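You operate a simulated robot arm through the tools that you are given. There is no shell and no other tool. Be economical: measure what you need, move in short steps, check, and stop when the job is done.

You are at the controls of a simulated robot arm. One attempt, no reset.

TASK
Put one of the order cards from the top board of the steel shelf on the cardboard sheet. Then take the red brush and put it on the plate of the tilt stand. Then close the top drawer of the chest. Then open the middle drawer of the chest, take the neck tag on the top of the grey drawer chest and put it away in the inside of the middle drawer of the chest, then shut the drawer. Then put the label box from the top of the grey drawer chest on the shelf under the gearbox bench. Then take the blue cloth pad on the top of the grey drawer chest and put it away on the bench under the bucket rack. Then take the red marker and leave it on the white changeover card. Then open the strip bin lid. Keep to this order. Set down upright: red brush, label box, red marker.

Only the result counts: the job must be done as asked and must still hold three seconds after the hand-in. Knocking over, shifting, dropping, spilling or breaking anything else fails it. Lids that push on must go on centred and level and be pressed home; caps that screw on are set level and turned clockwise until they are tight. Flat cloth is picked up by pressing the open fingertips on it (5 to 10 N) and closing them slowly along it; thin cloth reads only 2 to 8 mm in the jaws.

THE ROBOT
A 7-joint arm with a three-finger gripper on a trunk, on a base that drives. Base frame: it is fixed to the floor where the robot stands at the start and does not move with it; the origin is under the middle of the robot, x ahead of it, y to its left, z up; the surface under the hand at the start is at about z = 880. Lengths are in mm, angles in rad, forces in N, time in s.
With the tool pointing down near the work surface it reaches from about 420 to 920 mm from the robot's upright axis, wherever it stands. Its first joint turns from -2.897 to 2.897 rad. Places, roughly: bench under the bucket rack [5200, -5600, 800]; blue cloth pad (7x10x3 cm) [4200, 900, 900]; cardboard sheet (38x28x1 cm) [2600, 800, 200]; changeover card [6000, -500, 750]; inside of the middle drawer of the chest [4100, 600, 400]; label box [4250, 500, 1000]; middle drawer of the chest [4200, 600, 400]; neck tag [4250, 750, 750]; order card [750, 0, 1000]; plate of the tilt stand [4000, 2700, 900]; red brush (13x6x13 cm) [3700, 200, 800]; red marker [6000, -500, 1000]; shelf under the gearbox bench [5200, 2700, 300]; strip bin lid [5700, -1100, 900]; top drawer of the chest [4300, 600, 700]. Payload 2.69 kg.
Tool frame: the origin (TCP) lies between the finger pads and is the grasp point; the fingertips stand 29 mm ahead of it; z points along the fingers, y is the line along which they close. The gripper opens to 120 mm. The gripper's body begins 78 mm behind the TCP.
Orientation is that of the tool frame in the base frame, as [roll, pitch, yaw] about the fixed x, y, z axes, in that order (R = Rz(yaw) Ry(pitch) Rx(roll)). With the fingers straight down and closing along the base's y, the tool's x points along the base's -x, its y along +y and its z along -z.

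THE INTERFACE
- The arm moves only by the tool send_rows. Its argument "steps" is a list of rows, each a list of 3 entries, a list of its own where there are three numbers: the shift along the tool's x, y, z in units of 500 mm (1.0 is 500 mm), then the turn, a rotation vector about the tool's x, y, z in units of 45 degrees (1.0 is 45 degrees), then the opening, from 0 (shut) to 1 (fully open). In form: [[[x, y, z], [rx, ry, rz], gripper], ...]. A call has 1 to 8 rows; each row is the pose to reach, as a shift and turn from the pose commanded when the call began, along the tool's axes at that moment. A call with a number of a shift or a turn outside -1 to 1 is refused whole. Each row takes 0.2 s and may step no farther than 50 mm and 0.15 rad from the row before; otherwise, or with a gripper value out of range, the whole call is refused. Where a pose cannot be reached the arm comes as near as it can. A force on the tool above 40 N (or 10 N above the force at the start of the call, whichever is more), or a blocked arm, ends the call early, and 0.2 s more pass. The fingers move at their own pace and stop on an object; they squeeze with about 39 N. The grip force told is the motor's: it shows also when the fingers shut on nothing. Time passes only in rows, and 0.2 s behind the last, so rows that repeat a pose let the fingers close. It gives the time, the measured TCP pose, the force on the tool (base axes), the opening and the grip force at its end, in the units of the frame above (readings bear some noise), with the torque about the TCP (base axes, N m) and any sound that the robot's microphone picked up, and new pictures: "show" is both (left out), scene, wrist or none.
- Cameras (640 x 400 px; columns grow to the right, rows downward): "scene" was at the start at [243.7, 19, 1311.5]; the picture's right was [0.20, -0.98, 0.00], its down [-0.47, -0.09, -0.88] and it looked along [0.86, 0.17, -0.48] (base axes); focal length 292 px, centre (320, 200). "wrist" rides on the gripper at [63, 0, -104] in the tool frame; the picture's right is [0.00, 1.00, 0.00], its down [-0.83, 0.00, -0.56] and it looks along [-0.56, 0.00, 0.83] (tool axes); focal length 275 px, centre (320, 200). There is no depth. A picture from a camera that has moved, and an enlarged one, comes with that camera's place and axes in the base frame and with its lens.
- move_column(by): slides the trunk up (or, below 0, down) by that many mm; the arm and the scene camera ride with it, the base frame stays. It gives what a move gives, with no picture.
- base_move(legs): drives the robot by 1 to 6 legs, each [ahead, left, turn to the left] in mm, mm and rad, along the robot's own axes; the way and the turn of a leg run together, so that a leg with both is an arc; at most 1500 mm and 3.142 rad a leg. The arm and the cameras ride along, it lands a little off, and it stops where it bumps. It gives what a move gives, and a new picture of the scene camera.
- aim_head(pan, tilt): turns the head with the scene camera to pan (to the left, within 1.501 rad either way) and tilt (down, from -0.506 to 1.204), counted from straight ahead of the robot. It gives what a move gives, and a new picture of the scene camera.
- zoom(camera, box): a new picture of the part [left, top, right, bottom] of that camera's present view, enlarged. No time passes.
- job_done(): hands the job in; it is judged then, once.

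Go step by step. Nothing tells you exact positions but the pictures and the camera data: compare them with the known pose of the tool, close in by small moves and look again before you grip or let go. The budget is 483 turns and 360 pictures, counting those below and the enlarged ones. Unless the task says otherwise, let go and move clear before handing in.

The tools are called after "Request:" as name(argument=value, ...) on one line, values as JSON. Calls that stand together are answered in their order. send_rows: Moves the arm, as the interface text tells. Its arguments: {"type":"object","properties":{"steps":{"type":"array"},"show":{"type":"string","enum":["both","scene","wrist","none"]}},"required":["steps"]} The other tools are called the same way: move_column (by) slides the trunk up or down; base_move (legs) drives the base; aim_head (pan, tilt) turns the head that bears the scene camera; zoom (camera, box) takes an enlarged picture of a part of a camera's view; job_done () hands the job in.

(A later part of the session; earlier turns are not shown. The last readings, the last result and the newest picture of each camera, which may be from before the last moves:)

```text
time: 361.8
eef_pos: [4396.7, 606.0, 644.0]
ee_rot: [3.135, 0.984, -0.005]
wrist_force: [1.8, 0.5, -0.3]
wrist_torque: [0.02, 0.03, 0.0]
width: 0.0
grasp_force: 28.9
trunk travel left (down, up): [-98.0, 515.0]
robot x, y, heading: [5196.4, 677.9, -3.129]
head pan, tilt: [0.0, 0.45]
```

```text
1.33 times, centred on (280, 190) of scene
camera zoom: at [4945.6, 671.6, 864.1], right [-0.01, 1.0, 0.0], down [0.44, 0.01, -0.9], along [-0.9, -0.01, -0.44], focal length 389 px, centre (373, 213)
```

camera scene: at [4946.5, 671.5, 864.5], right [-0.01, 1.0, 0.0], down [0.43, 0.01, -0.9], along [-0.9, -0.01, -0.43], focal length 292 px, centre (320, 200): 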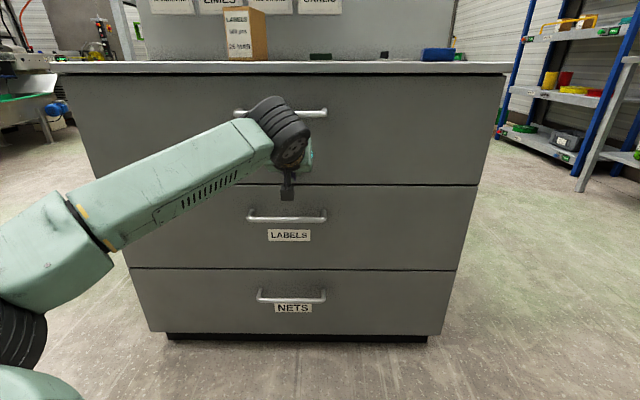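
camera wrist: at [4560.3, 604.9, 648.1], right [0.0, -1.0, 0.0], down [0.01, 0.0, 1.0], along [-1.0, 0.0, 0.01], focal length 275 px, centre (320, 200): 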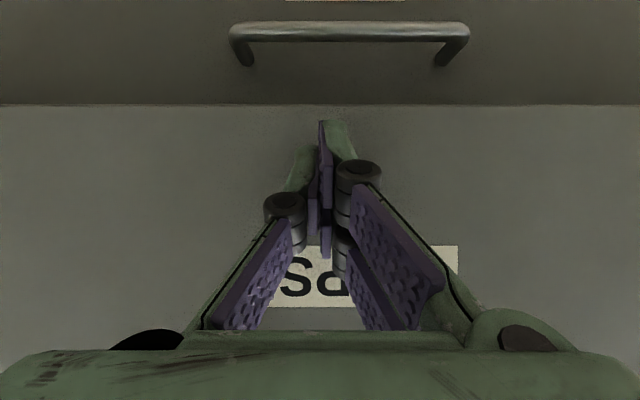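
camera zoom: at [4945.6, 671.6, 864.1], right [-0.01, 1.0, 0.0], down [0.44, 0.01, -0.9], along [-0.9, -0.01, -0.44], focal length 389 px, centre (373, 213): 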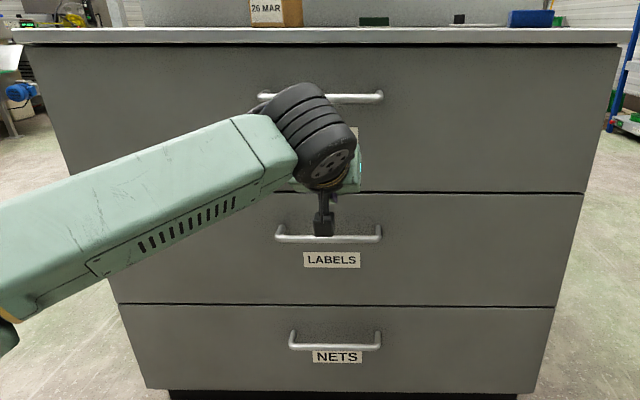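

The top drawer is flush. For the middle drawer I'll roll the hand 90° so the fingers close vertically on its handle bar (centre ≈ (4350, 594, 524)).

Request:
send_rows(steps=[[[0.03, 0, -0.05], [0, 0, 0], 0.2], [[0.065, 0, -0.1], [0, 0, -0.15], 0.4], [[0.065, 0, -0.1], [0, 0, -0.32], 0.5], [[0.065, 0, -0.1], [0, 0, -0.49], 0.5], [[0.065, 0, -0.1], [0, 0, -0.66], 0.5], [[0.065, 0, -0.1], [0, 0, -0.83], 0.5], [[0.065, 0, -0.1], [0, 0, -1.0], 0.5]], show="none")

Request:
send_rows(steps=[[[0, 0, 0], [0, 0, -0.17], 0.5], [[0, 0, 0], [0, 0, -0.34], 0.5], [[0, 0, 0], [0, 0, -0.51], 0.5], [[0, 0, 0], [0, 0, -0.68], 0.5], [[0, 0, 0], [0, 0, -0.85], 0.5], [[0, 0, 0], [0, 0, -1.0], 0.5]])

```text
time: 363.4
eef_pos: [4456.6, 606.5, 644.8]
ee_rot: [-2.323, 0.632, 1.07]
wrist_force: [-0.5, 0.1, -0.1]
wrist_torque: [-0.04, 0.0, 0.0]
width: 60.1
grasp_force: 0.0
trunk travel left (down, up): [-98.0, 515.0]
robot x, y, heading: [5196.5, 674.2, -3.128]
head pan, tilt: [0.0, 0.45]
```

```text
time: 364.8
eef_pos: [4456.3, 606.0, 644.5]
ee_rot: [-2.155, 0.001, 1.572]
wrist_force: [-0.7, 0.0, 0.2]
wrist_torque: [-0.01, 0.01, -0.02]
width: 59.9
grasp_force: 0.1
trunk travel left (down, up): [-98.0, 515.0]
robot x, y, heading: [5192.6, 674.9, -3.127]
head pan, tilt: [0.0, 0.45]
camera scene: at [4945.7, 671.6, 864.2], right [-0.01, 1.0, 0.0], down [0.44, 0.01, -0.9], along [-0.9, -0.01, -0.44], focal length 292 px, centre (320, 200)
camera wrist: at [4542.7, 669.7, 701.1], right [0.55, 0.0, -0.83], down [0.47, -0.83, 0.3], along [-0.69, -0.56, -0.46], focal length 275 px, centre (320, 200)
```

scene: 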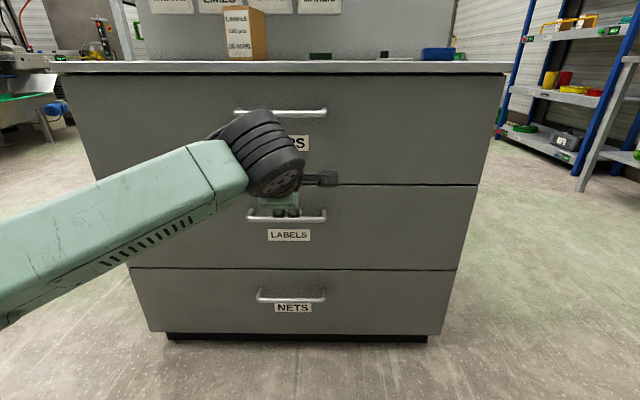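
wrist: 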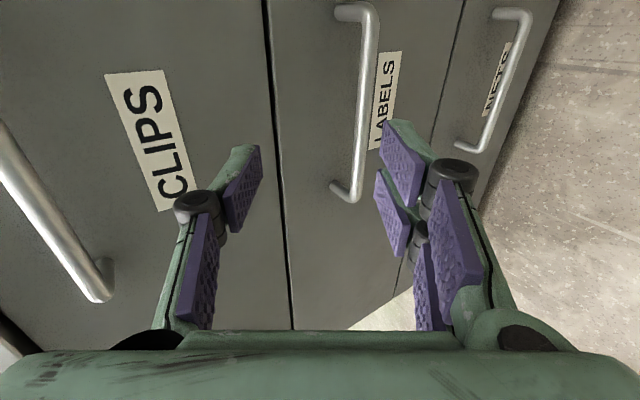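

Request:
send_rows(steps=[[[-0.006, 0.039, 0.057], [0, 0, 0], 0.36], [[-0.012, 0.078, 0.114], [0, 0, 0], 0.36]], show="wrist")

```text
time: 365.4
eef_pos: [4431.8, 599.1, 579.6]
ee_rot: [-2.154, 0.001, 1.571]
wrist_force: [0.3, -1.1, 0.4]
wrist_torque: [0.01, 0.0, 0.01]
width: 43.3
grasp_force: 0.1
trunk travel left (down, up): [-98.0, 515.0]
robot x, y, heading: [5198.6, 675.1, -3.123]
head pan, tilt: [0.0, 0.45]
camera wrist: at [4517.3, 662.9, 636.7], right [0.55, 0.0, -0.83], down [0.47, -0.83, 0.31], along [-0.69, -0.56, -0.46], focal length 275 px, centre (320, 200)
```

wrist: 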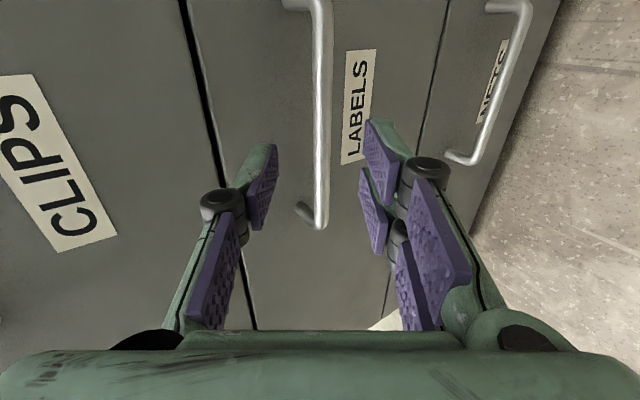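

Bar is centred between the fingers. Advance 80 along the fingers and grip.

Request:
send_rows(steps=[[[0, 0, 0.06], [0, 0, 0], 0.36], [[0, 0, 0.12], [0, 0, 0], 0.36], [[0, 0, 0.16], [0, 0, 0], 0.36], [[0, 0, 0.16], [0, 0, 0], 0.2], [[0, 0, 0.16], [0, 0, 0], 0.05], [[0, 0, 0.16], [0, 0, 0], 0]], show="wrist")

```text
time: 366.8
eef_pos: [4364.7, 598.5, 535.2]
ee_rot: [-2.161, 0.002, 1.572]
wrist_force: [12.9, 0.8, -9.5]
wrist_torque: [-0.03, -0.31, 0.26]
width: 14.1
grasp_force: 20.6
trunk travel left (down, up): [-98.0, 515.0]
robot x, y, heading: [5193.5, 671.0, -3.129]
head pan, tilt: [0.0, 0.45]
camera wrist: at [4450.3, 663.4, 591.5], right [0.56, 0.0, -0.83], down [0.46, -0.83, 0.31], along [-0.69, -0.56, -0.46], focal length 275 px, centre (320, 200)
```

wrist: 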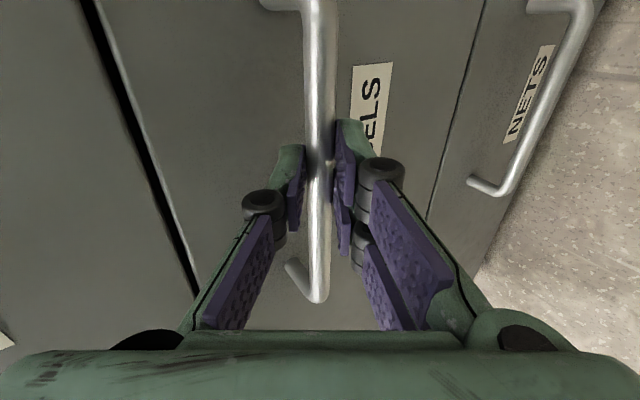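

Bar gripped. Pull the drawer out along +x.

Request:
send_rows(steps=[[[0, 0.03, -0.046], [0, 0, 0], 0], [[0, 0.074, -0.113], [0, 0, 0], 0], [[0, 0.118, -0.18], [0, 0, 0], 0], [[0, 0.162, -0.246], [0, 0, 0], 0], [[0, 0.206, -0.313], [0, 0, 0], 0], [[0, 0.25, -0.38], [0, 0, 0], 0], [[0, 0.294, -0.447], [0, 0, 0], 0]], show="scene")

```text
time: 368.1
eef_pos: [4559.9, 599.1, 535.0]
ee_rot: [-2.181, 0.0, 1.567]
wrist_force: [0.7, -1.0, -12.4]
wrist_torque: [0.23, -0.25, 0.05]
width: 13.2
grasp_force: 40.3
out of reach, approached as far as the arm can: row 6
trunk travel left (down, up): [-98.0, 515.0]
robot x, y, heading: [5192.2, 673.8, -3.127]
head pan, tilt: [0.0, 0.45]
stopped in row 6: the force on the tool passed its limit at 48 N (the readings are from after the stop); the commanded pose is now the measured one
camera scene: at [4945.4, 671.6, 864.3], right [-0.01, 1.0, 0.0], down [0.44, 0.01, -0.9], along [-0.9, -0.01, -0.44], focal length 292 px, centre (320, 200)
```

scene: 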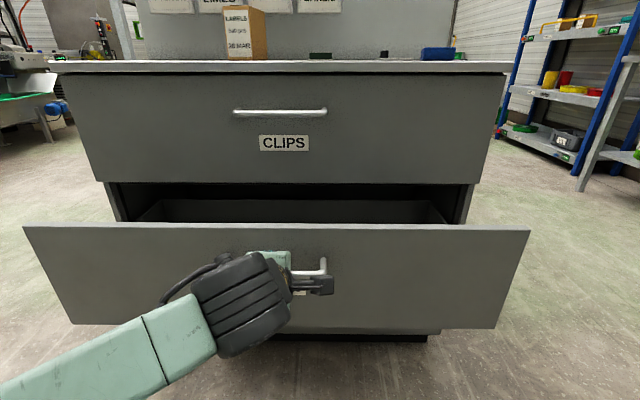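

Opened about 195 mm. I'll gain some more by backing the base 80 mm with the bar held.

Request:
base_move(legs=[[-80, 0, 0]])

```text
time: 369.2
eef_pos: [4640.2, 598.5, 535.1]
ee_rot: [-2.178, 0.002, 1.569]
wrist_force: [1.2, -10.2, -24.1]
wrist_torque: [0.01, -0.43, 0.23]
width: 13.6
grasp_force: 39.8
trunk travel left (down, up): [-98.0, 515.0]
robot x, y, heading: [5273.2, 677.5, -3.124]
head pan, tilt: [0.0, 0.45]
camera scene: at [5024.4, 672.4, 863.6], right [-0.01, 1.0, 0.0], down [0.44, 0.01, -0.9], along [-0.9, -0.01, -0.44], focal length 292 px, centre (320, 200)
```

scene: 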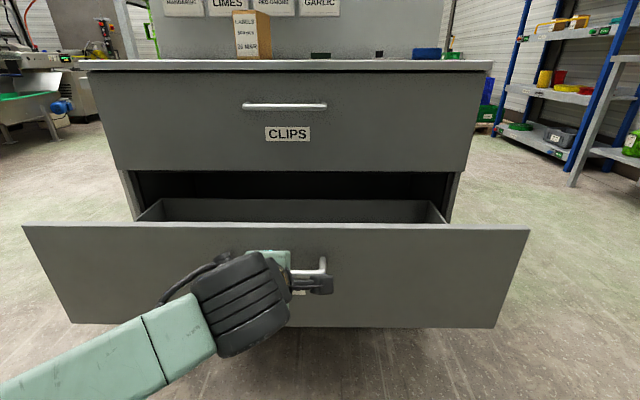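

Drawer is open ~275 mm. Release the bar and withdraw.

Request:
send_rows(steps=[[[0, 0, 0], [0, 0, 0], 0.15], [[0, 0, 0], [0, 0, 0], 0.35], [[0, 0, 0], [0, 0, 0], 0.35]], show="none")

Request:
send_rows(steps=[[[0, 0, -0.05], [0, 0, 0], 0.35], [[0, 0, -0.1], [0, 0, 0], 0.35], [[0, 0, -0.15], [0, 0, 0], 0.35]], show="none")

Request:
base_move(legs=[[-120, 0, 0]])

Request:
move_column(by=400)

```text
time: 370.0
eef_pos: [4640.3, 599.3, 536.8]
ee_rot: [-2.175, 0.004, 1.569]
wrist_force: [0.1, -0.6, 0.8]
wrist_torque: [-0.01, 0.0, -0.02]
width: 42.4
grasp_force: 0.0
trunk travel left (down, up): [-98.0, 515.0]
robot x, y, heading: [5270.7, 675.2, -3.126]
head pan, tilt: [0.0, 0.45]
```

```text
time: 370.8
eef_pos: [4691.9, 594.5, 591.9]
ee_rot: [-2.178, 0.001, 1.569]
wrist_force: [-0.4, -0.1, 0.5]
wrist_torque: [-0.02, 0.04, -0.03]
width: 41.7
grasp_force: 0.2
out of reach, approached as far as the arm can: row 1, 2, 3
trunk travel left (down, up): [-98.0, 515.0]
robot x, y, heading: [5275.0, 675.6, -3.124]
head pan, tilt: [0.0, 0.45]
```

```text
time: 372.0
eef_pos: [4809.9, 595.2, 592.1]
ee_rot: [-2.179, 0.002, 1.568]
wrist_force: [0.3, 0.6, 0.3]
wrist_torque: [-0.03, -0.02, 0.0]
width: 42.3
grasp_force: 0.0
trunk travel left (down, up): [-98.0, 515.0]
robot x, y, heading: [5394.3, 676.0, -3.135]
head pan, tilt: [0.0, 0.45]
camera scene: at [5143.8, 674.4, 864.2], right [-0.01, 1.0, 0.0], down [0.44, 0.01, -0.9], along [-0.9, -0.01, -0.44], focal length 292 px, centre (320, 200)
```

scene: 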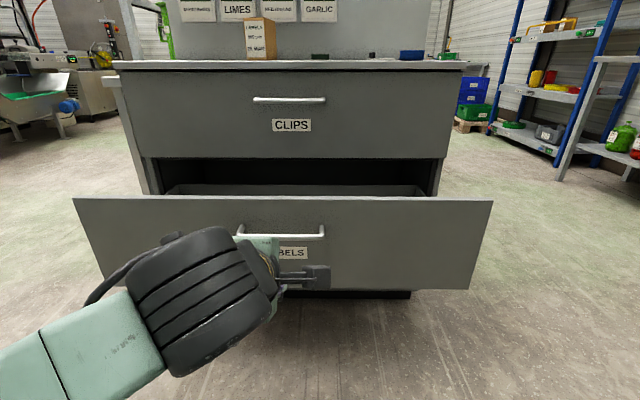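

```text
time: 375.9
eef_pos: [4809.6, 596.9, 991.3]
ee_rot: [-2.179, 0.001, 1.566]
wrist_force: [-0.1, 1.4, -0.7]
wrist_torque: [0.02, 0.0, 0.0]
width: 42.3
grasp_force: 0.1
trunk travel left (down, up): [-498.0, 115.0]
robot x, y, heading: [5393.5, 674.9, -3.133]
head pan, tilt: [0.0, 0.45]
```

Now the neck tag. Straighten the hand to point down, then drive in and look from above.

Request:
send_rows(steps=[[[0, 0, 0], [-0.18, 0, 0], 0.5], [[0, 0, 0], [-0.36, 0, 0], 0.5], [[0, 0, 0], [-0.54, 0, 0], 0.5], [[0, 0, 0], [-0.72, 0, 0], 0.5], [[0, 0, 0], [-0.9, 0, 0], 0.5], [[0, 0, 0], [-1.0, 0, 0], 0.5]], show="none")

Request:
send_rows(steps=[[[0, 0, -0.06], [-0.12, 0, 0], 0.5], [[0, 0, -0.12], [-0.226, 0, 0], 0.5], [[0, 0, -0.18], [-0.226, 0, 0], 0.5]], show="none")

Request:
base_move(legs=[[420, 0, 0]])

```text
time: 377.2
eef_pos: [4809.5, 596.7, 991.0]
ee_rot: [-2.966, 0.004, 1.569]
wrist_force: [-0.5, 0.4, 0.1]
wrist_torque: [0.01, 0.02, -0.01]
width: 60.0
grasp_force: 0.1
trunk travel left (down, up): [-498.0, 115.0]
robot x, y, heading: [5393.7, 675.4, -3.13]
head pan, tilt: [0.0, 0.45]
```

```text
time: 378.1
eef_pos: [4820.7, 596.2, 1071.0]
ee_rot: [3.128, -0.06, 1.543]
wrist_force: [0.4, 0.2, -0.3]
wrist_torque: [0.02, -0.05, -0.03]
width: 60.0
grasp_force: 0.1
trunk travel left (down, up): [-498.0, 115.0]
robot x, y, heading: [5392.8, 675.0, -3.128]
head pan, tilt: [0.0, 0.45]
```

```text
time: 380.6
eef_pos: [4403.6, 596.0, 1071.2]
ee_rot: [3.132, -0.052, 1.536]
wrist_force: [0.3, 0.1, -0.4]
wrist_torque: [0.01, 0.0, 0.0]
width: 60.1
grasp_force: 0.0
trunk travel left (down, up): [-498.0, 115.0]
robot x, y, heading: [4974.3, 674.4, -3.13]
head pan, tilt: [0.0, 0.45]
camera scene: at [4726.7, 669.8, 1264.1], right [-0.01, 1.0, 0.0], down [0.44, 0.0, -0.9], along [-0.9, -0.01, -0.44], focal length 292 px, centre (320, 200)
```

scene: 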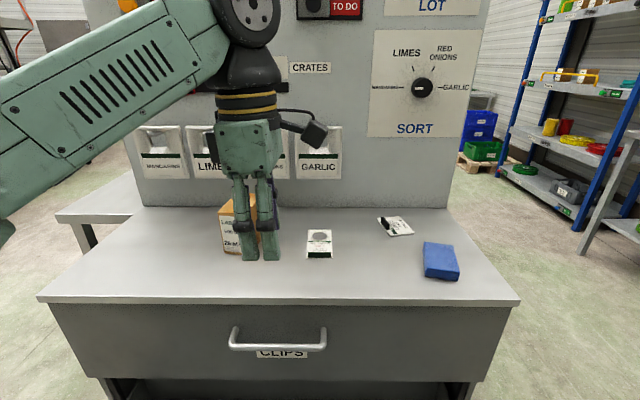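

Request:
zoom(camera="scene", box=[290, 210, 480, 300])

Request:
send_rows(steps=[[[0, 0, 0], [0, 0.08, -0.05], 0.5]], show="wrist")

```text
3.37 times, centred on (385, 255) of scene
camera zoom: at [4726.7, 669.8, 1264.1], right [-0.01, 1.0, 0.0], down [0.44, 0.0, -0.9], along [-0.9, -0.01, -0.44], focal length 983 px, centre (101, 15)
```

zoom: 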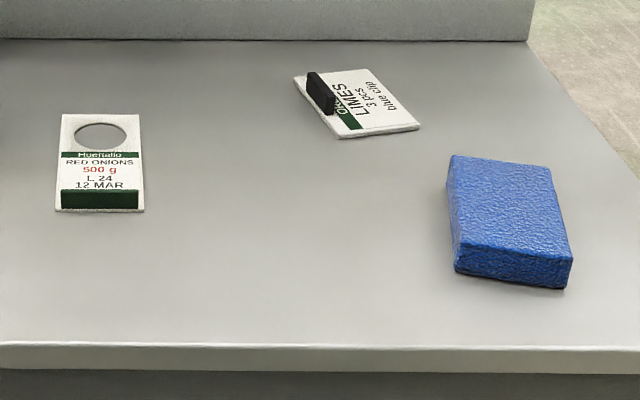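

```text
time: 381.0
eef_pos: [4404.5, 593.7, 1069.8]
ee_rot: [3.13, -0.117, 1.578]
wrist_force: [0.5, 0.2, 0.3]
wrist_torque: [-0.01, 0.0, 0.0]
width: 60.2
grasp_force: 0.1
trunk travel left (down, up): [-498.0, 115.0]
robot x, y, heading: [4976.4, 671.4, -3.133]
head pan, tilt: [0.0, 0.45]
camera wrist: at [4401.0, 646.0, 1180.5], right [1.0, 0.01, 0.01], down [0.0, -0.89, 0.46], along [0.02, -0.46, -0.89], focal length 275 px, centre (320, 200)
```

wrist: 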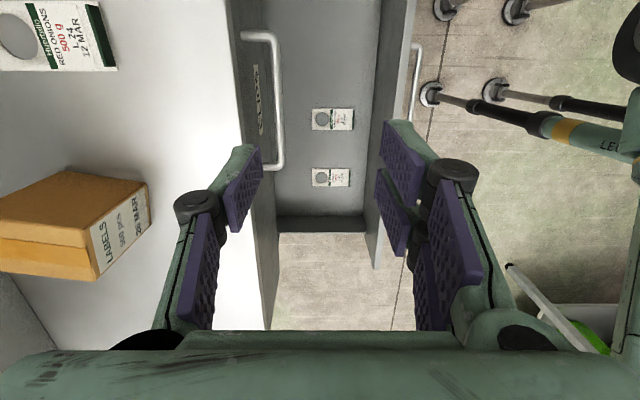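

Request:
send_rows(steps=[[[0.03, -0.08, 0], [0, -0.075, 0], 0.5], [[0.06, -0.16, 0], [0, -0.149, 0], 0.5], [[0.09, -0.24, 0], [0, -0.149, 0], 0.5], [[0.12, -0.32, 0], [0, -0.149, 0], 0.5], [[0.138, -0.408, 0], [0, -0.149, 0], 0.5], [[0.138, -0.408, 0.1], [0, -0.149, 0], 0.5]], show="wrist")

```text
time: 382.4
eef_pos: [4201.0, 668.0, 1027.4]
ee_rot: [3.13, 0.002, 1.576]
wrist_force: [-0.5, -0.3, -0.2]
wrist_torque: [0.01, 0.01, 0.0]
width: 59.9
grasp_force: 0.0
out of reach, approached as far as the arm can: row 2, 3, 4, 5
trunk travel left (down, up): [-498.0, 115.0]
robot x, y, heading: [4979.8, 673.9, -3.13]
head pan, tilt: [0.0, 0.45]
camera wrist: at [4197.2, 732.1, 1130.2], right [1.0, 0.01, 0.01], down [0.0, -0.83, 0.56], along [0.02, -0.56, -0.83], focal length 275 px, centre (320, 200)
```

wrist: 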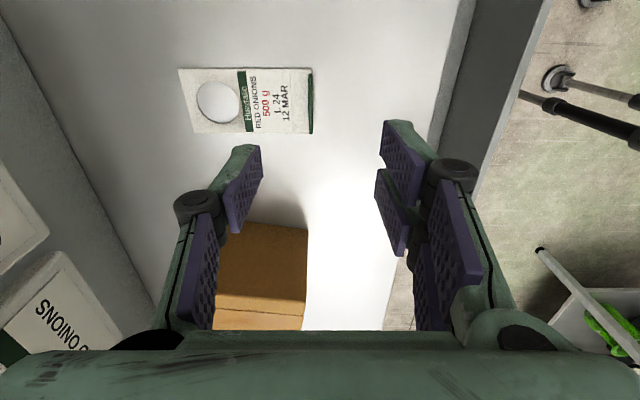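

Request:
zoom(camera="wrist", box=[170, 50, 330, 150])

Request:
zoom(camera="scene", box=[295, 220, 345, 265])

```text
4.00 times, centred on (250, 100) of wrist
camera zoom: at [4197.2, 732.1, 1130.2], right [1.0, 0.01, 0.01], down [0.0, -0.83, 0.56], along [0.02, -0.56, -0.83], focal length 1101 px, centre (600, 600)
```

zoom: 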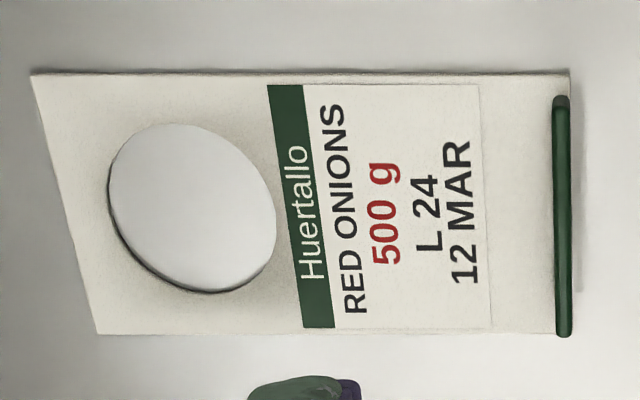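

```text
8.89 times, centred on (320, 242) of scene
camera zoom: at [4726.8, 669.7, 1264.2], right [-0.01, 1.0, 0.0], down [0.44, 0.0, -0.9], along [-0.9, -0.01, -0.44], focal length 2594 px, centre (320, -178)
```

zoom: 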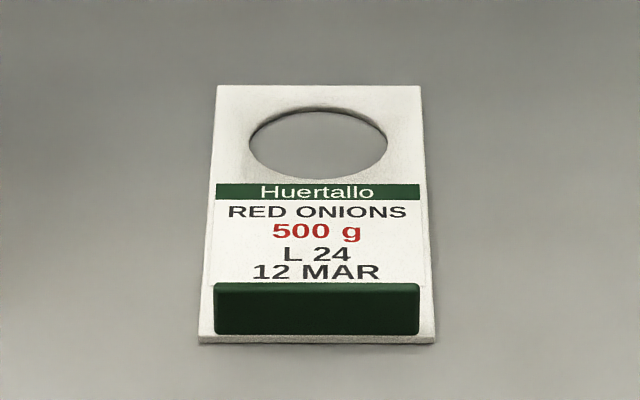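

The tag has a thin green fin (x≈4192, y≈663, top ≈876) standing on it; I'll pinch that. Descend over it.

Request:
send_rows(steps=[[[-0.01, -0.018, 0.08], [0.014, 0, 0], 0.4], [[-0.01, -0.018, 0.16], [0.014, 0, 0], 0.35], [[-0.01, -0.018, 0.22], [0.014, 0, 0], 0.35]], show="wrist")

```text
time: 383.2
eef_pos: [4192.9, 662.5, 917.4]
ee_rot: [-3.141, 0.002, 1.577]
wrist_force: [0.4, -0.1, -0.3]
wrist_torque: [0.0, -0.01, 0.01]
width: 42.2
grasp_force: 0.1
trunk travel left (down, up): [-498.0, 115.0]
robot x, y, heading: [4975.6, 674.4, -3.131]
head pan, tilt: [0.0, 0.45]
camera wrist: at [4191.2, 726.5, 1020.1], right [1.0, 0.01, 0.0], down [0.01, -0.83, 0.56], along [0.01, -0.56, -0.83], focal length 275 px, centre (320, 200)
```

wrist: 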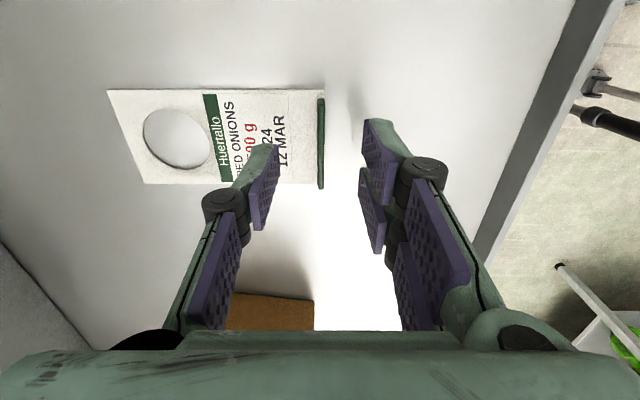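

Request:
send_rows(steps=[[[0, 0, 0.02], [0, 0, 0], 0.35], [[0, 0, 0.032], [0, 0, 0], 0.35], [[0, 0, 0.04], [0, 0, 0], 0.35], [[0, 0, 0.046], [0, 0, 0], 0.35], [[0, 0, 0.052], [0, 0, 0], 0.35]], show="wrist")

```text
time: 384.4
eef_pos: [4191.7, 663.6, 892.1]
ee_rot: [3.137, 0.001, 1.576]
wrist_force: [0.1, 0.9, 0.9]
wrist_torque: [-0.02, 0.01, -0.01]
width: 42.0
grasp_force: 0.1
trunk travel left (down, up): [-498.0, 115.0]
robot x, y, heading: [4974.7, 674.8, -3.135]
head pan, tilt: [0.0, 0.45]
camera wrist: at [4191.3, 727.0, 993.9], right [1.0, 0.01, 0.0], down [0.01, -0.83, 0.56], along [0.01, -0.56, -0.83], focal length 275 px, centre (320, 200)
```

wrist: 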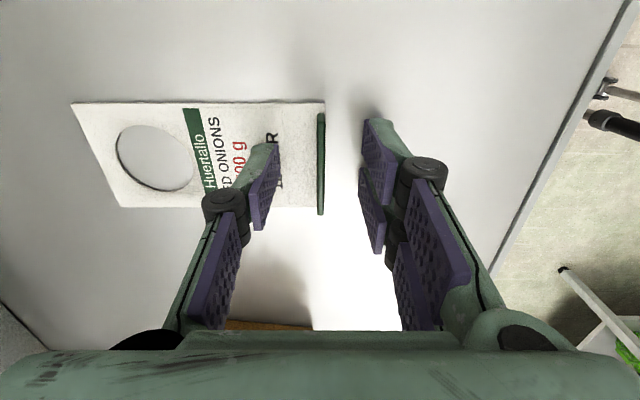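

Request:
send_rows(steps=[[[0, 0, 0.006], [0, 0, 0], 0.35], [[0, 0, 0.012], [0, 0, 0], 0.35], [[0, 0, 0.016], [0, 0, 0], 0.35]], show="none")

```text
time: 385.2
eef_pos: [4192.8, 663.6, 888.2]
ee_rot: [-3.133, -0.001, 1.576]
wrist_force: [-8.6, 0.2, 35.0]
wrist_torque: [0.02, 0.36, 0.02]
width: 51.5
grasp_force: 5.4
trunk travel left (down, up): [-498.0, 115.0]
robot x, y, heading: [4976.4, 670.7, -3.13]
head pan, tilt: [0.0, 0.45]
```

Contact with the card at z≈889. Raise 3 mm and close on the fin.

Request:
send_rows(steps=[[[0, 0, -0.014], [0, 0, 0], 0.35], [[0, 0, -0.014], [0, 0, 0], 0.2], [[0, 0, -0.014], [0, 0, 0], 0.1], [[0, 0, -0.014], [0, 0, 0], 0], [[0, 0, -0.014], [0, 0, 0], 0], [[0, 0, -0.014], [0, 0, 0], 0]], show="wrist")

```text
time: 386.6
eef_pos: [4194.6, 662.7, 890.4]
ee_rot: [3.138, 0.001, 1.575]
wrist_force: [2.7, 0.5, 4.9]
wrist_torque: [0.01, -0.06, 0.02]
width: 5.9
grasp_force: 22.3
trunk travel left (down, up): [-498.0, 115.0]
robot x, y, heading: [4974.7, 669.5, -3.134]
head pan, tilt: [0.0, 0.45]
camera wrist: at [4192.2, 726.8, 991.9], right [1.0, 0.01, 0.0], down [0.0, -0.83, 0.56], along [0.01, -0.56, -0.83], focal length 275 px, centre (320, 200)
```

wrist: 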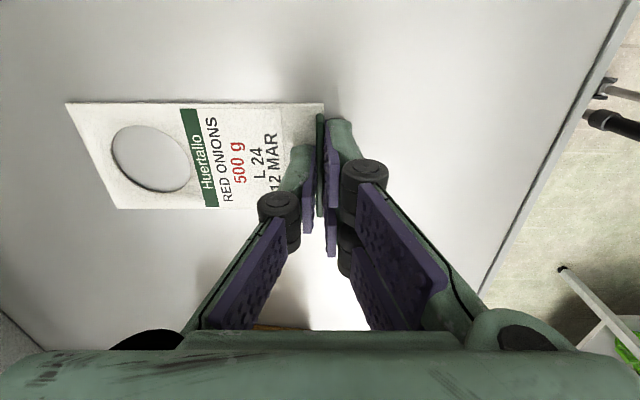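

Tag pinched. Lift and move out over the drawer opening.

Request:
send_rows(steps=[[[0, 0, -0.05], [0, 0, 0], 0], [[0, 0, -0.14], [0, 0, 0], 0], [[0.02, 0.08, -0.16], [0, 0, 0], 0], [[0.03, 0.17, -0.16], [0, 0, 0], 0], [[0.04, 0.26, -0.16], [0, 0, 0], 0], [[0.05, 0.35, -0.16], [0, 0, 0], 0], [[0.06, 0.44, -0.16], [0, 0, 0], 0], [[0.07, 0.53, -0.16], [0, 0, 0], 0]], show="wrist")

```text
time: 388.4
eef_pos: [4457.7, 699.7, 970.0]
ee_rot: [3.139, 0.0, 1.575]
wrist_force: [-0.2, -0.4, -0.6]
wrist_torque: [-0.03, 0.04, 0.02]
width: 5.9
grasp_force: 32.2
trunk travel left (down, up): [-498.0, 115.0]
robot x, y, heading: [4975.5, 671.8, -3.13]
head pan, tilt: [0.0, 0.45]
camera wrist: at [4456.8, 763.2, 1073.0], right [1.0, 0.01, 0.0], down [0.01, -0.83, 0.56], along [0.01, -0.56, -0.83], focal length 275 px, centre (320, 200)
```

wrist: 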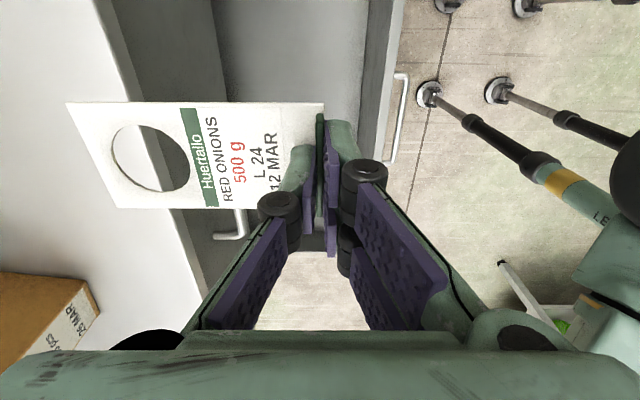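

Request:
send_rows(steps=[[[0, 0.03, 0], [0, 0, 0], 0]], show="none")

Request:
move_column(by=-350)

Request:
send_rows(steps=[[[0, 0.0, 0], [0, 0, 0], 0]])

```text
time: 388.8
eef_pos: [4473.5, 699.3, 969.4]
ee_rot: [3.138, 0.0, 1.576]
wrist_force: [0.1, 0.4, -0.4]
wrist_torque: [0.04, 0.0, 0.0]
width: 6.0
grasp_force: 31.8
trunk travel left (down, up): [-498.0, 115.0]
robot x, y, heading: [4977.6, 673.7, -3.131]
head pan, tilt: [0.0, 0.45]
```

```text
time: 392.2
eef_pos: [4472.5, 700.1, 619.5]
ee_rot: [3.138, 0.002, 1.574]
wrist_force: [-0.9, 0.1, -0.5]
wrist_torque: [0.01, 0.03, 0.01]
width: 6.0
grasp_force: 31.8
trunk travel left (down, up): [-148.0, 465.0]
robot x, y, heading: [4977.1, 671.9, -3.13]
head pan, tilt: [0.0, 0.45]
```

```text
time: 392.6
eef_pos: [4472.9, 700.6, 621.1]
ee_rot: [3.14, 0.002, 1.576]
wrist_force: [0.8, -0.6, 1.2]
wrist_torque: [0.04, 0.0, 0.01]
width: 6.1
grasp_force: 32.1
trunk travel left (down, up): [-148.0, 465.0]
robot x, y, heading: [4977.3, 673.0, -3.131]
head pan, tilt: [0.0, 0.45]
camera scene: at [4726.9, 669.8, 914.2], right [-0.01, 1.0, 0.0], down [0.44, 0.0, -0.9], along [-0.9, -0.01, -0.44], focal length 292 px, centre (320, 200)
camera wrist: at [4471.1, 763.5, 723.1], right [1.0, 0.01, 0.0], down [0.01, -0.83, 0.56], along [0.01, -0.56, -0.83], focal length 275 px, centre (320, 200)
```

scene: 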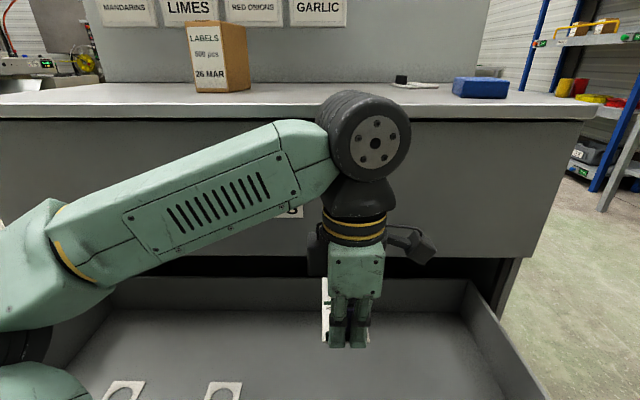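
wrist: 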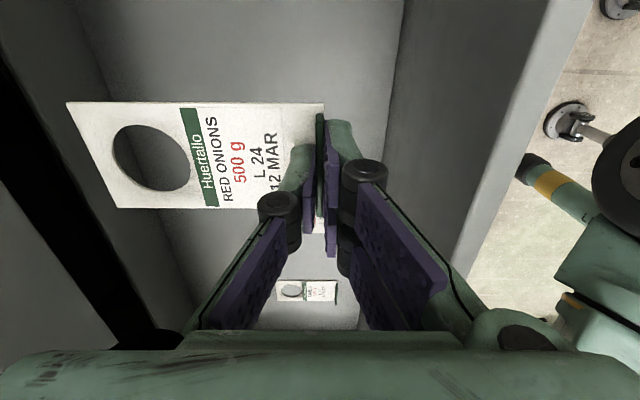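

Inside view is clear. Lower into the drawer.

Request:
send_rows(steps=[[[0, 0, 0.08], [0, 0, 0], 0], [[0, 0, 0.16], [0, 0, 0], 0], [[0, 0, 0.24], [0, 0, 0], 0], [[0, 0, 0.3], [0, 0, 0], 0]])

```text
time: 393.6
eef_pos: [4473.0, 702.4, 478.6]
ee_rot: [-3.127, 0.026, 1.569]
wrist_force: [1.0, -0.1, -0.4]
wrist_torque: [-0.02, 0.0, -0.02]
width: 6.0
grasp_force: 31.6
trunk travel left (down, up): [-148.0, 465.0]
robot x, y, heading: [4979.6, 676.2, -3.13]
head pan, tilt: [0.0, 0.45]
camera scene: at [4731.2, 676.1, 919.1], right [-0.01, 1.0, -0.01], down [0.43, 0.0, -0.9], along [-0.9, -0.01, -0.43], focal length 292 px, centre (320, 200)
camera wrist: at [4474.2, 768.4, 579.7], right [1.0, 0.0, -0.01], down [0.01, -0.82, 0.58], along [-0.01, -0.58, -0.82], focal length 275 px, centre (320, 200)
```

scene: 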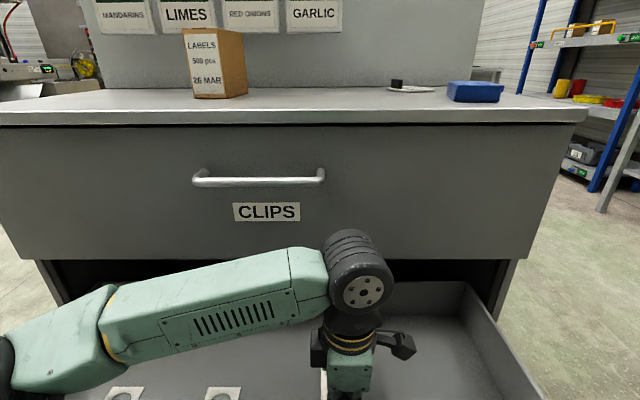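
wrist: 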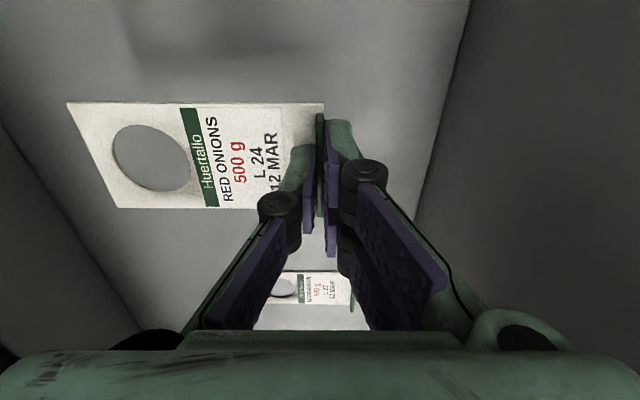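

Request:
aim_head(pan=0.3, tilt=0.9)

```text
time: 394.5
eef_pos: [4474.2, 699.1, 476.4]
ee_rot: [-3.126, 0.032, 1.576]
wrist_force: [0.5, 1.1, -0.2]
wrist_torque: [0.03, -0.01, 0.01]
width: 5.8
grasp_force: 31.8
trunk travel left (down, up): [-148.0, 465.0]
robot x, y, heading: [4976.3, 671.2, -3.129]
head pan, tilt: [0.3, 0.901]
camera scene: at [4751.4, 653.0, 878.3], right [-0.31, 0.95, -0.01], down [0.74, 0.23, -0.63], along [-0.6, -0.2, -0.78], focal length 292 px, centre (320, 200)
```

scene: 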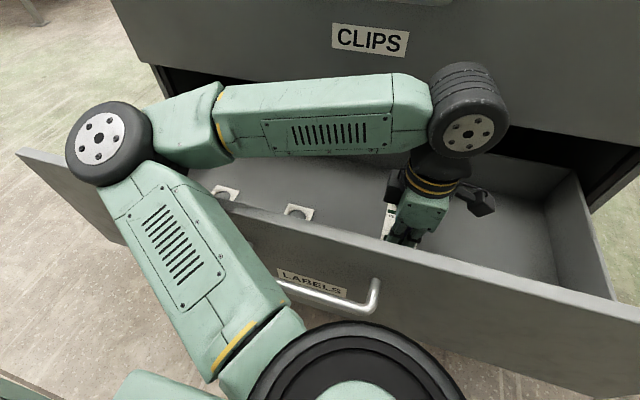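

The upper arm is near the drawer's front rim. I'll raise the trunk 200 and lower the hand with the arm instead.

Request:
move_column(by=220)

Request:
send_rows(steps=[[[0, 0, 0.08], [-0.018, 0.04, 0], 0], [[0, 0, 0.16], [-0.018, 0.04, 0], 0], [[0, 0, 0.24], [-0.018, 0.04, 0], 0], [[0, 0, 0.32], [-0.018, 0.04, 0], 0], [[0, 0, 0.4], [-0.018, 0.04, 0], 0], [[0, 0, 0.44], [-0.018, 0.04, 0], 0]])

```text
time: 396.9
eef_pos: [4474.1, 699.0, 690.1]
ee_rot: [3.14, 0.002, 1.575]
wrist_force: [1.1, 0.2, -0.1]
wrist_torque: [-0.02, 0.01, -0.02]
width: 6.0
grasp_force: 31.9
trunk travel left (down, up): [-368.0, 245.0]
robot x, y, heading: [4975.0, 671.1, -3.135]
head pan, tilt: [0.3, 0.901]
```

```text
time: 398.3
eef_pos: [4473.3, 698.4, 469.7]
ee_rot: [3.125, -0.03, 1.574]
wrist_force: [-0.4, -0.6, -0.2]
wrist_torque: [0.01, -0.03, 0.0]
width: 5.8
grasp_force: 31.6
trunk travel left (down, up): [-368.0, 245.0]
robot x, y, heading: [4975.6, 670.4, -3.131]
head pan, tilt: [0.3, 0.901]
camera scene: at [4747.0, 647.7, 1095.9], right [-0.31, 0.95, 0.0], down [0.75, 0.24, -0.62], along [-0.59, -0.19, -0.78], focal length 292 px, centre (320, 200)
camera wrist: at [4470.9, 758.7, 573.9], right [1.0, 0.01, 0.02], down [0.0, -0.85, 0.53], along [0.02, -0.53, -0.85], focal length 275 px, centre (320, 200)
```

scene: 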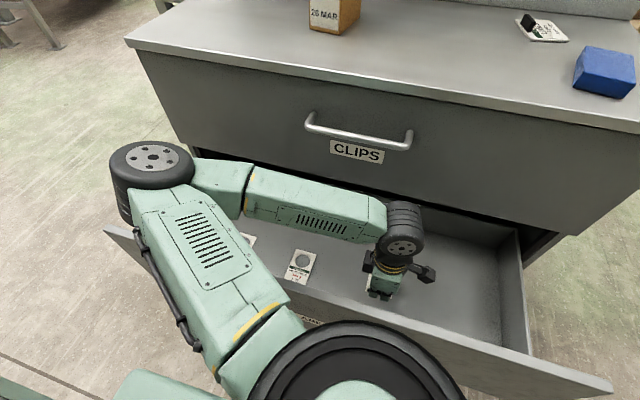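
wrist: 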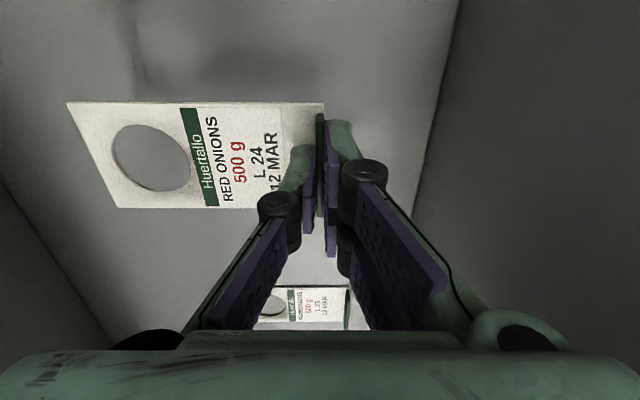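

Now clear. Continue down slowly to contact.

Request:
send_rows(steps=[[[0, 0, 0.03], [0.018, -0.04, 0], 0], [[0, 0, 0.05], [0.018, -0.04, 0], 0], [[0, 0, 0.07], [0.018, -0.04, 0], 0], [[0, 0, 0.085], [0.018, -0.04, 0], 0], [[0, 0, 0.1], [0.018, -0.04, 0], 0], [[0, 0, 0.115], [0.018, -0.04, 0], 0]], show="wrist")

```text
time: 399.7
eef_pos: [4474.1, 701.5, 413.0]
ee_rot: [3.139, 0.003, 1.574]
wrist_force: [0.6, 0.2, 0.1]
wrist_torque: [0.03, -0.02, -0.02]
width: 6.1
grasp_force: 31.6
trunk travel left (down, up): [-368.0, 245.0]
robot x, y, heading: [4975.0, 667.8, -3.129]
head pan, tilt: [0.3, 0.901]
camera wrist: at [4473.1, 764.5, 515.6], right [1.0, 0.01, 0.0], down [0.01, -0.83, 0.56], along [0.01, -0.56, -0.83], focal length 275 px, centre (320, 200)
```

wrist: 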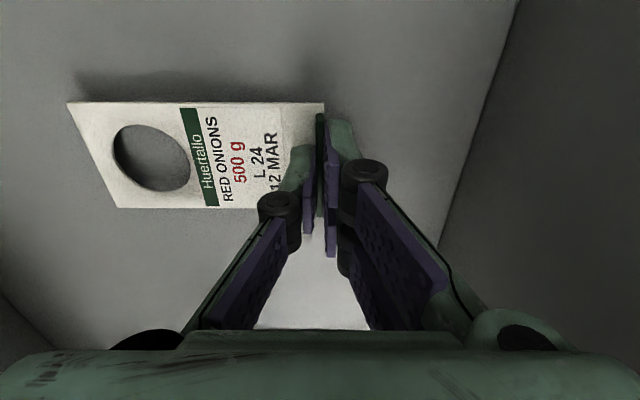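

Request:
send_rows(steps=[[[0, 0, 0.016], [0, 0, 0], 0], [[0, 0, 0.028], [0, 0, 0], 0], [[0, 0, 0.038], [0, 0, 0], 0], [[0, 0, 0.046], [0, 0, 0], 0], [[0, 0, 0.054], [0, 0, 0], 0]], show="wrist")

```text
time: 400.4
eef_pos: [4472.5, 700.4, 400.7]
ee_rot: [-3.132, 0.001, 1.573]
wrist_force: [0.7, -3.1, 27.6]
wrist_torque: [-0.11, 0.01, 0.05]
width: 5.8
grasp_force: 32.1
trunk travel left (down, up): [-368.0, 245.0]
robot x, y, heading: [4976.2, 675.3, -3.132]
head pan, tilt: [0.3, 0.901]
stopped in row 3: the force on the tool passed its limit at 46 N (the readings are from after the stop); the commanded pose is now the measured one
camera wrist: at [4472.1, 764.7, 503.1], right [1.0, 0.01, -0.01], down [0.01, -0.83, 0.56], along [0.0, -0.56, -0.83], focal length 275 px, centre (320, 200)
```

wrist: 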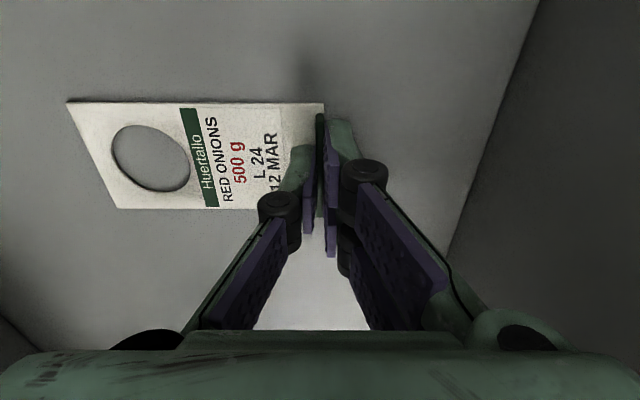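

Touching the drawer bottom. Ease off, release, and rise.

Request:
send_rows(steps=[[[0, 0, -0.004], [0, 0, 0], 0], [[0, 0, -0.004], [0, 0, 0], 0.1], [[0, 0, -0.004], [0, 0, 0], 0.2], [[0, 0, -0.004], [0, 0, 0], 0.25]], show="none")

Request:
send_rows(steps=[[[0, 0, -0.06], [0, 0, 0], 0.25], [[0, 0, -0.14], [0, 0, 0], 0.25], [[0, 0, -0.22], [0, 0, 0], 0.25], [[0, 0, -0.3], [0, 0, 0], 0.2], [[0, 0, -0.38], [0, 0, 0], 0.1], [[0, 0, -0.46], [0, 0, 0], 0]], show="wrist")

Request:
move_column(by=200)

```text
time: 401.4
eef_pos: [4474.4, 701.6, 400.5]
ee_rot: [-3.137, 0.001, 1.575]
wrist_force: [-0.8, 0.2, 8.3]
wrist_torque: [0.04, -0.04, 0.02]
width: 32.1
grasp_force: 0.0
trunk travel left (down, up): [-368.0, 245.0]
robot x, y, heading: [4975.6, 673.6, -3.131]
head pan, tilt: [0.3, 0.901]
```

```text
time: 402.8
eef_pos: [4474.6, 701.1, 631.1]
ee_rot: [-3.138, 0.001, 1.572]
wrist_force: [0.2, 0.7, 0.4]
wrist_torque: [0.01, -0.02, -0.01]
width: 0.2
grasp_force: 13.2
trunk travel left (down, up): [-368.0, 245.0]
robot x, y, heading: [4980.9, 670.7, -3.135]
head pan, tilt: [0.3, 0.901]
camera wrist: at [4474.2, 764.6, 733.2], right [1.0, 0.01, 0.0], down [0.01, -0.83, 0.56], along [0.0, -0.56, -0.83], focal length 275 px, centre (320, 200)
```

wrist: 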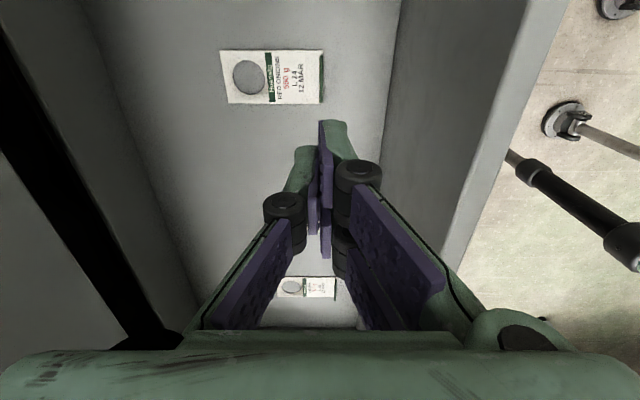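

```text
time: 405.0
eef_pos: [4475.1, 700.1, 829.7]
ee_rot: [-3.137, 0.003, 1.575]
wrist_force: [0.5, -0.3, 0.5]
wrist_torque: [-0.01, 0.01, -0.02]
width: 0.0
grasp_force: 28.8
trunk travel left (down, up): [-568.0, 45.0]
robot x, y, heading: [4978.3, 673.4, -3.128]
head pan, tilt: [0.3, 0.901]
```

The tag lies in the drawer. Back off, pitch the hand forward again with fingers closed, and push the drawer shut beside the handle.

Request:
base_move(legs=[[-330, 0, 0]])

Request:
send_rows(steps=[[[0, 0, 0], [0.17, 0, 0], 0], [[0, 0, 0], [0.34, 0, 0], 0], [[0, 0, 0], [0.51, 0, 0], 0], [[0, 0, 0], [0.68, 0, 0], 0], [[0, 0, 0], [0.85, 0, 0], 0], [[0, 0, 0], [1.0, 0, 0], 0]], show="none")

Request:
send_rows(steps=[[[0.03, 0, 0], [0.12, 0, 0], 0], [[0.06, 0, 0], [0.22, 0, 0], 0], [[0.14, 0, 0], [0.22, 0, 0], 0]], show="none")

Request:
move_column(by=-330)

```text
time: 407.2
eef_pos: [4802.8, 704.7, 830.5]
ee_rot: [-3.138, 0.001, 1.572]
wrist_force: [0.1, 0.0, -0.2]
wrist_torque: [0.0, -0.03, 0.03]
width: 0.0
grasp_force: 28.3
trunk travel left (down, up): [-568.0, 45.0]
robot x, y, heading: [5305.7, 675.1, -3.131]
head pan, tilt: [0.3, 0.901]
camera scene: at [5074.6, 651.5, 1296.0], right [-0.3, 0.95, 0.0], down [0.75, 0.24, -0.62], along [-0.59, -0.19, -0.78], focal length 292 px, centre (320, 200)
```

scene: 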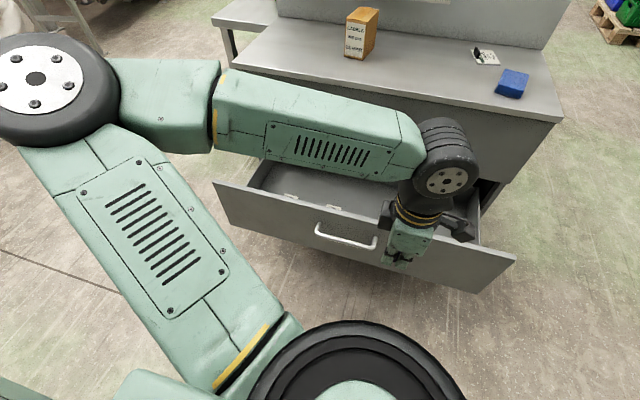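

```text
time: 408.6
eef_pos: [4652.2, 752.1, 866.1]
ee_rot: [-2.352, 0.003, 1.57]
wrist_force: [-0.2, 0.2, -0.4]
wrist_torque: [0.02, 0.01, 0.0]
width: 0.0
grasp_force: 28.7
out of reach, approached as far as the arm can: row 1, 2, 3, 4, 5, 6
trunk travel left (down, up): [-568.0, 45.0]
robot x, y, heading: [5303.2, 678.4, -3.131]
head pan, tilt: [0.3, 0.901]
```

```text
time: 409.4
eef_pos: [4651.9, 823.8, 865.9]
ee_rot: [-2.179, 0.002, 1.572]
wrist_force: [0.2, 0.0, 0.2]
wrist_torque: [0.01, 0.02, -0.02]
width: 0.0
grasp_force: 28.7
out of reach, approached as far as the arm can: row 1, 2
trunk travel left (down, up): [-568.0, 45.0]
robot x, y, heading: [5304.0, 674.1, -3.135]
head pan, tilt: [0.3, 0.901]
```

```text
time: 412.6
eef_pos: [4652.5, 824.3, 535.3]
ee_rot: [-2.181, 0.003, 1.57]
wrist_force: [-0.2, -0.1, 0.1]
wrist_torque: [0.0, 0.01, -0.01]
width: 0.0
grasp_force: 28.3
trunk travel left (down, up): [-238.0, 375.0]
robot x, y, heading: [5302.6, 676.1, -3.13]
head pan, tilt: [0.3, 0.901]
```

Request:
send_rows(steps=[[[-0.06, 0.016, 0.04], [0, 0, 0], 0], [[-0.12, 0.032, 0.07], [0, 0, 0], 0]], show="none")

Request:
base_move(legs=[[150, 0, 0]])

```text
time: 413.2
eef_pos: [4628.5, 765.9, 502.1]
ee_rot: [-2.181, 0.003, 1.569]
wrist_force: [0.0, 0.4, -0.5]
wrist_torque: [0.02, 0.02, 0.02]
width: 0.0
grasp_force: 28.6
out of reach, approached as far as the arm can: row 2
trunk travel left (down, up): [-238.0, 375.0]
robot x, y, heading: [5309.8, 672.4, -3.135]
head pan, tilt: [0.3, 0.901]
```

```text
time: 414.6
eef_pos: [4479.8, 763.0, 502.4]
ee_rot: [-2.181, 0.001, 1.575]
wrist_force: [0.3, -0.3, 0.6]
wrist_torque: [0.03, -0.01, 0.04]
width: 0.1
grasp_force: 28.5
trunk travel left (down, up): [-238.0, 375.0]
robot x, y, heading: [5156.1, 675.0, -3.134]
head pan, tilt: [0.3, 0.901]
camera scene: at [4925.6, 649.7, 965.9], right [-0.31, 0.95, 0.0], down [0.75, 0.24, -0.62], along [-0.59, -0.19, -0.78], focal length 292 px, centre (320, 200)
```

scene: 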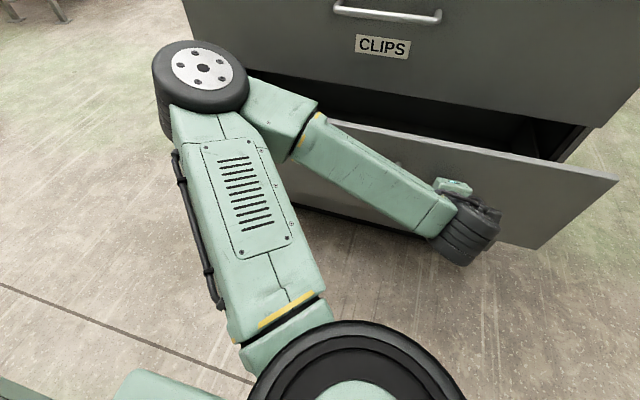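

Works. Now finish with the arm.

Request:
send_rows(steps=[[[0, -0.034, 0.05], [0, 0, 0], 0], [[0, -0.068, 0.099], [0, 0, 0], 0], [[0, -0.1, 0.146], [0, 0, 0], 0], [[0, -0.125, 0.18], [0, 0, 0], 0], [[0, -0.143, 0.206], [0, 0, 0], 0], [[0, -0.16, 0.23], [0, 0, 0], 0], [[0, -0.172, 0.247], [0, 0, 0], 0], [[0, -0.182, 0.262], [0, 0, 0], 0]], show="scene")

```text
time: 416.3
eef_pos: [4331.4, 761.6, 501.6]
ee_rot: [-2.187, 0.004, 1.573]
wrist_force: [11.6, -2.7, 5.2]
wrist_torque: [-0.02, 0.06, 0.04]
width: 0.0
grasp_force: 28.1
trunk travel left (down, up): [-238.0, 375.0]
robot x, y, heading: [5154.3, 675.1, -3.135]
head pan, tilt: [0.3, 0.901]
stopped in row 8: the force on the tool passed its limit at 54 N (the readings are from after the stop); the commanded pose is now the measured one
camera scene: at [4926.6, 649.3, 966.1], right [-0.31, 0.95, 0.0], down [0.75, 0.24, -0.62], along [-0.59, -0.19, -0.78], focal length 292 px, centre (320, 200)
```

scene: 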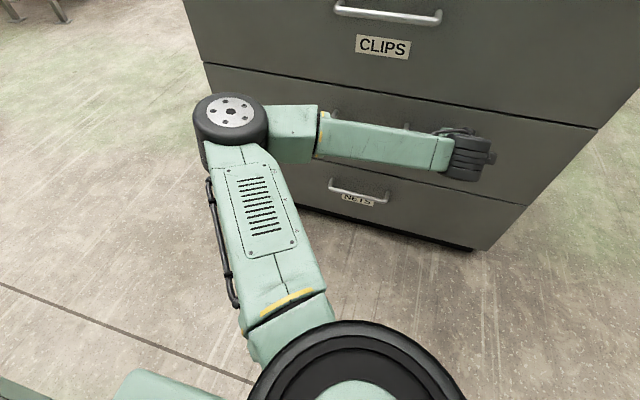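

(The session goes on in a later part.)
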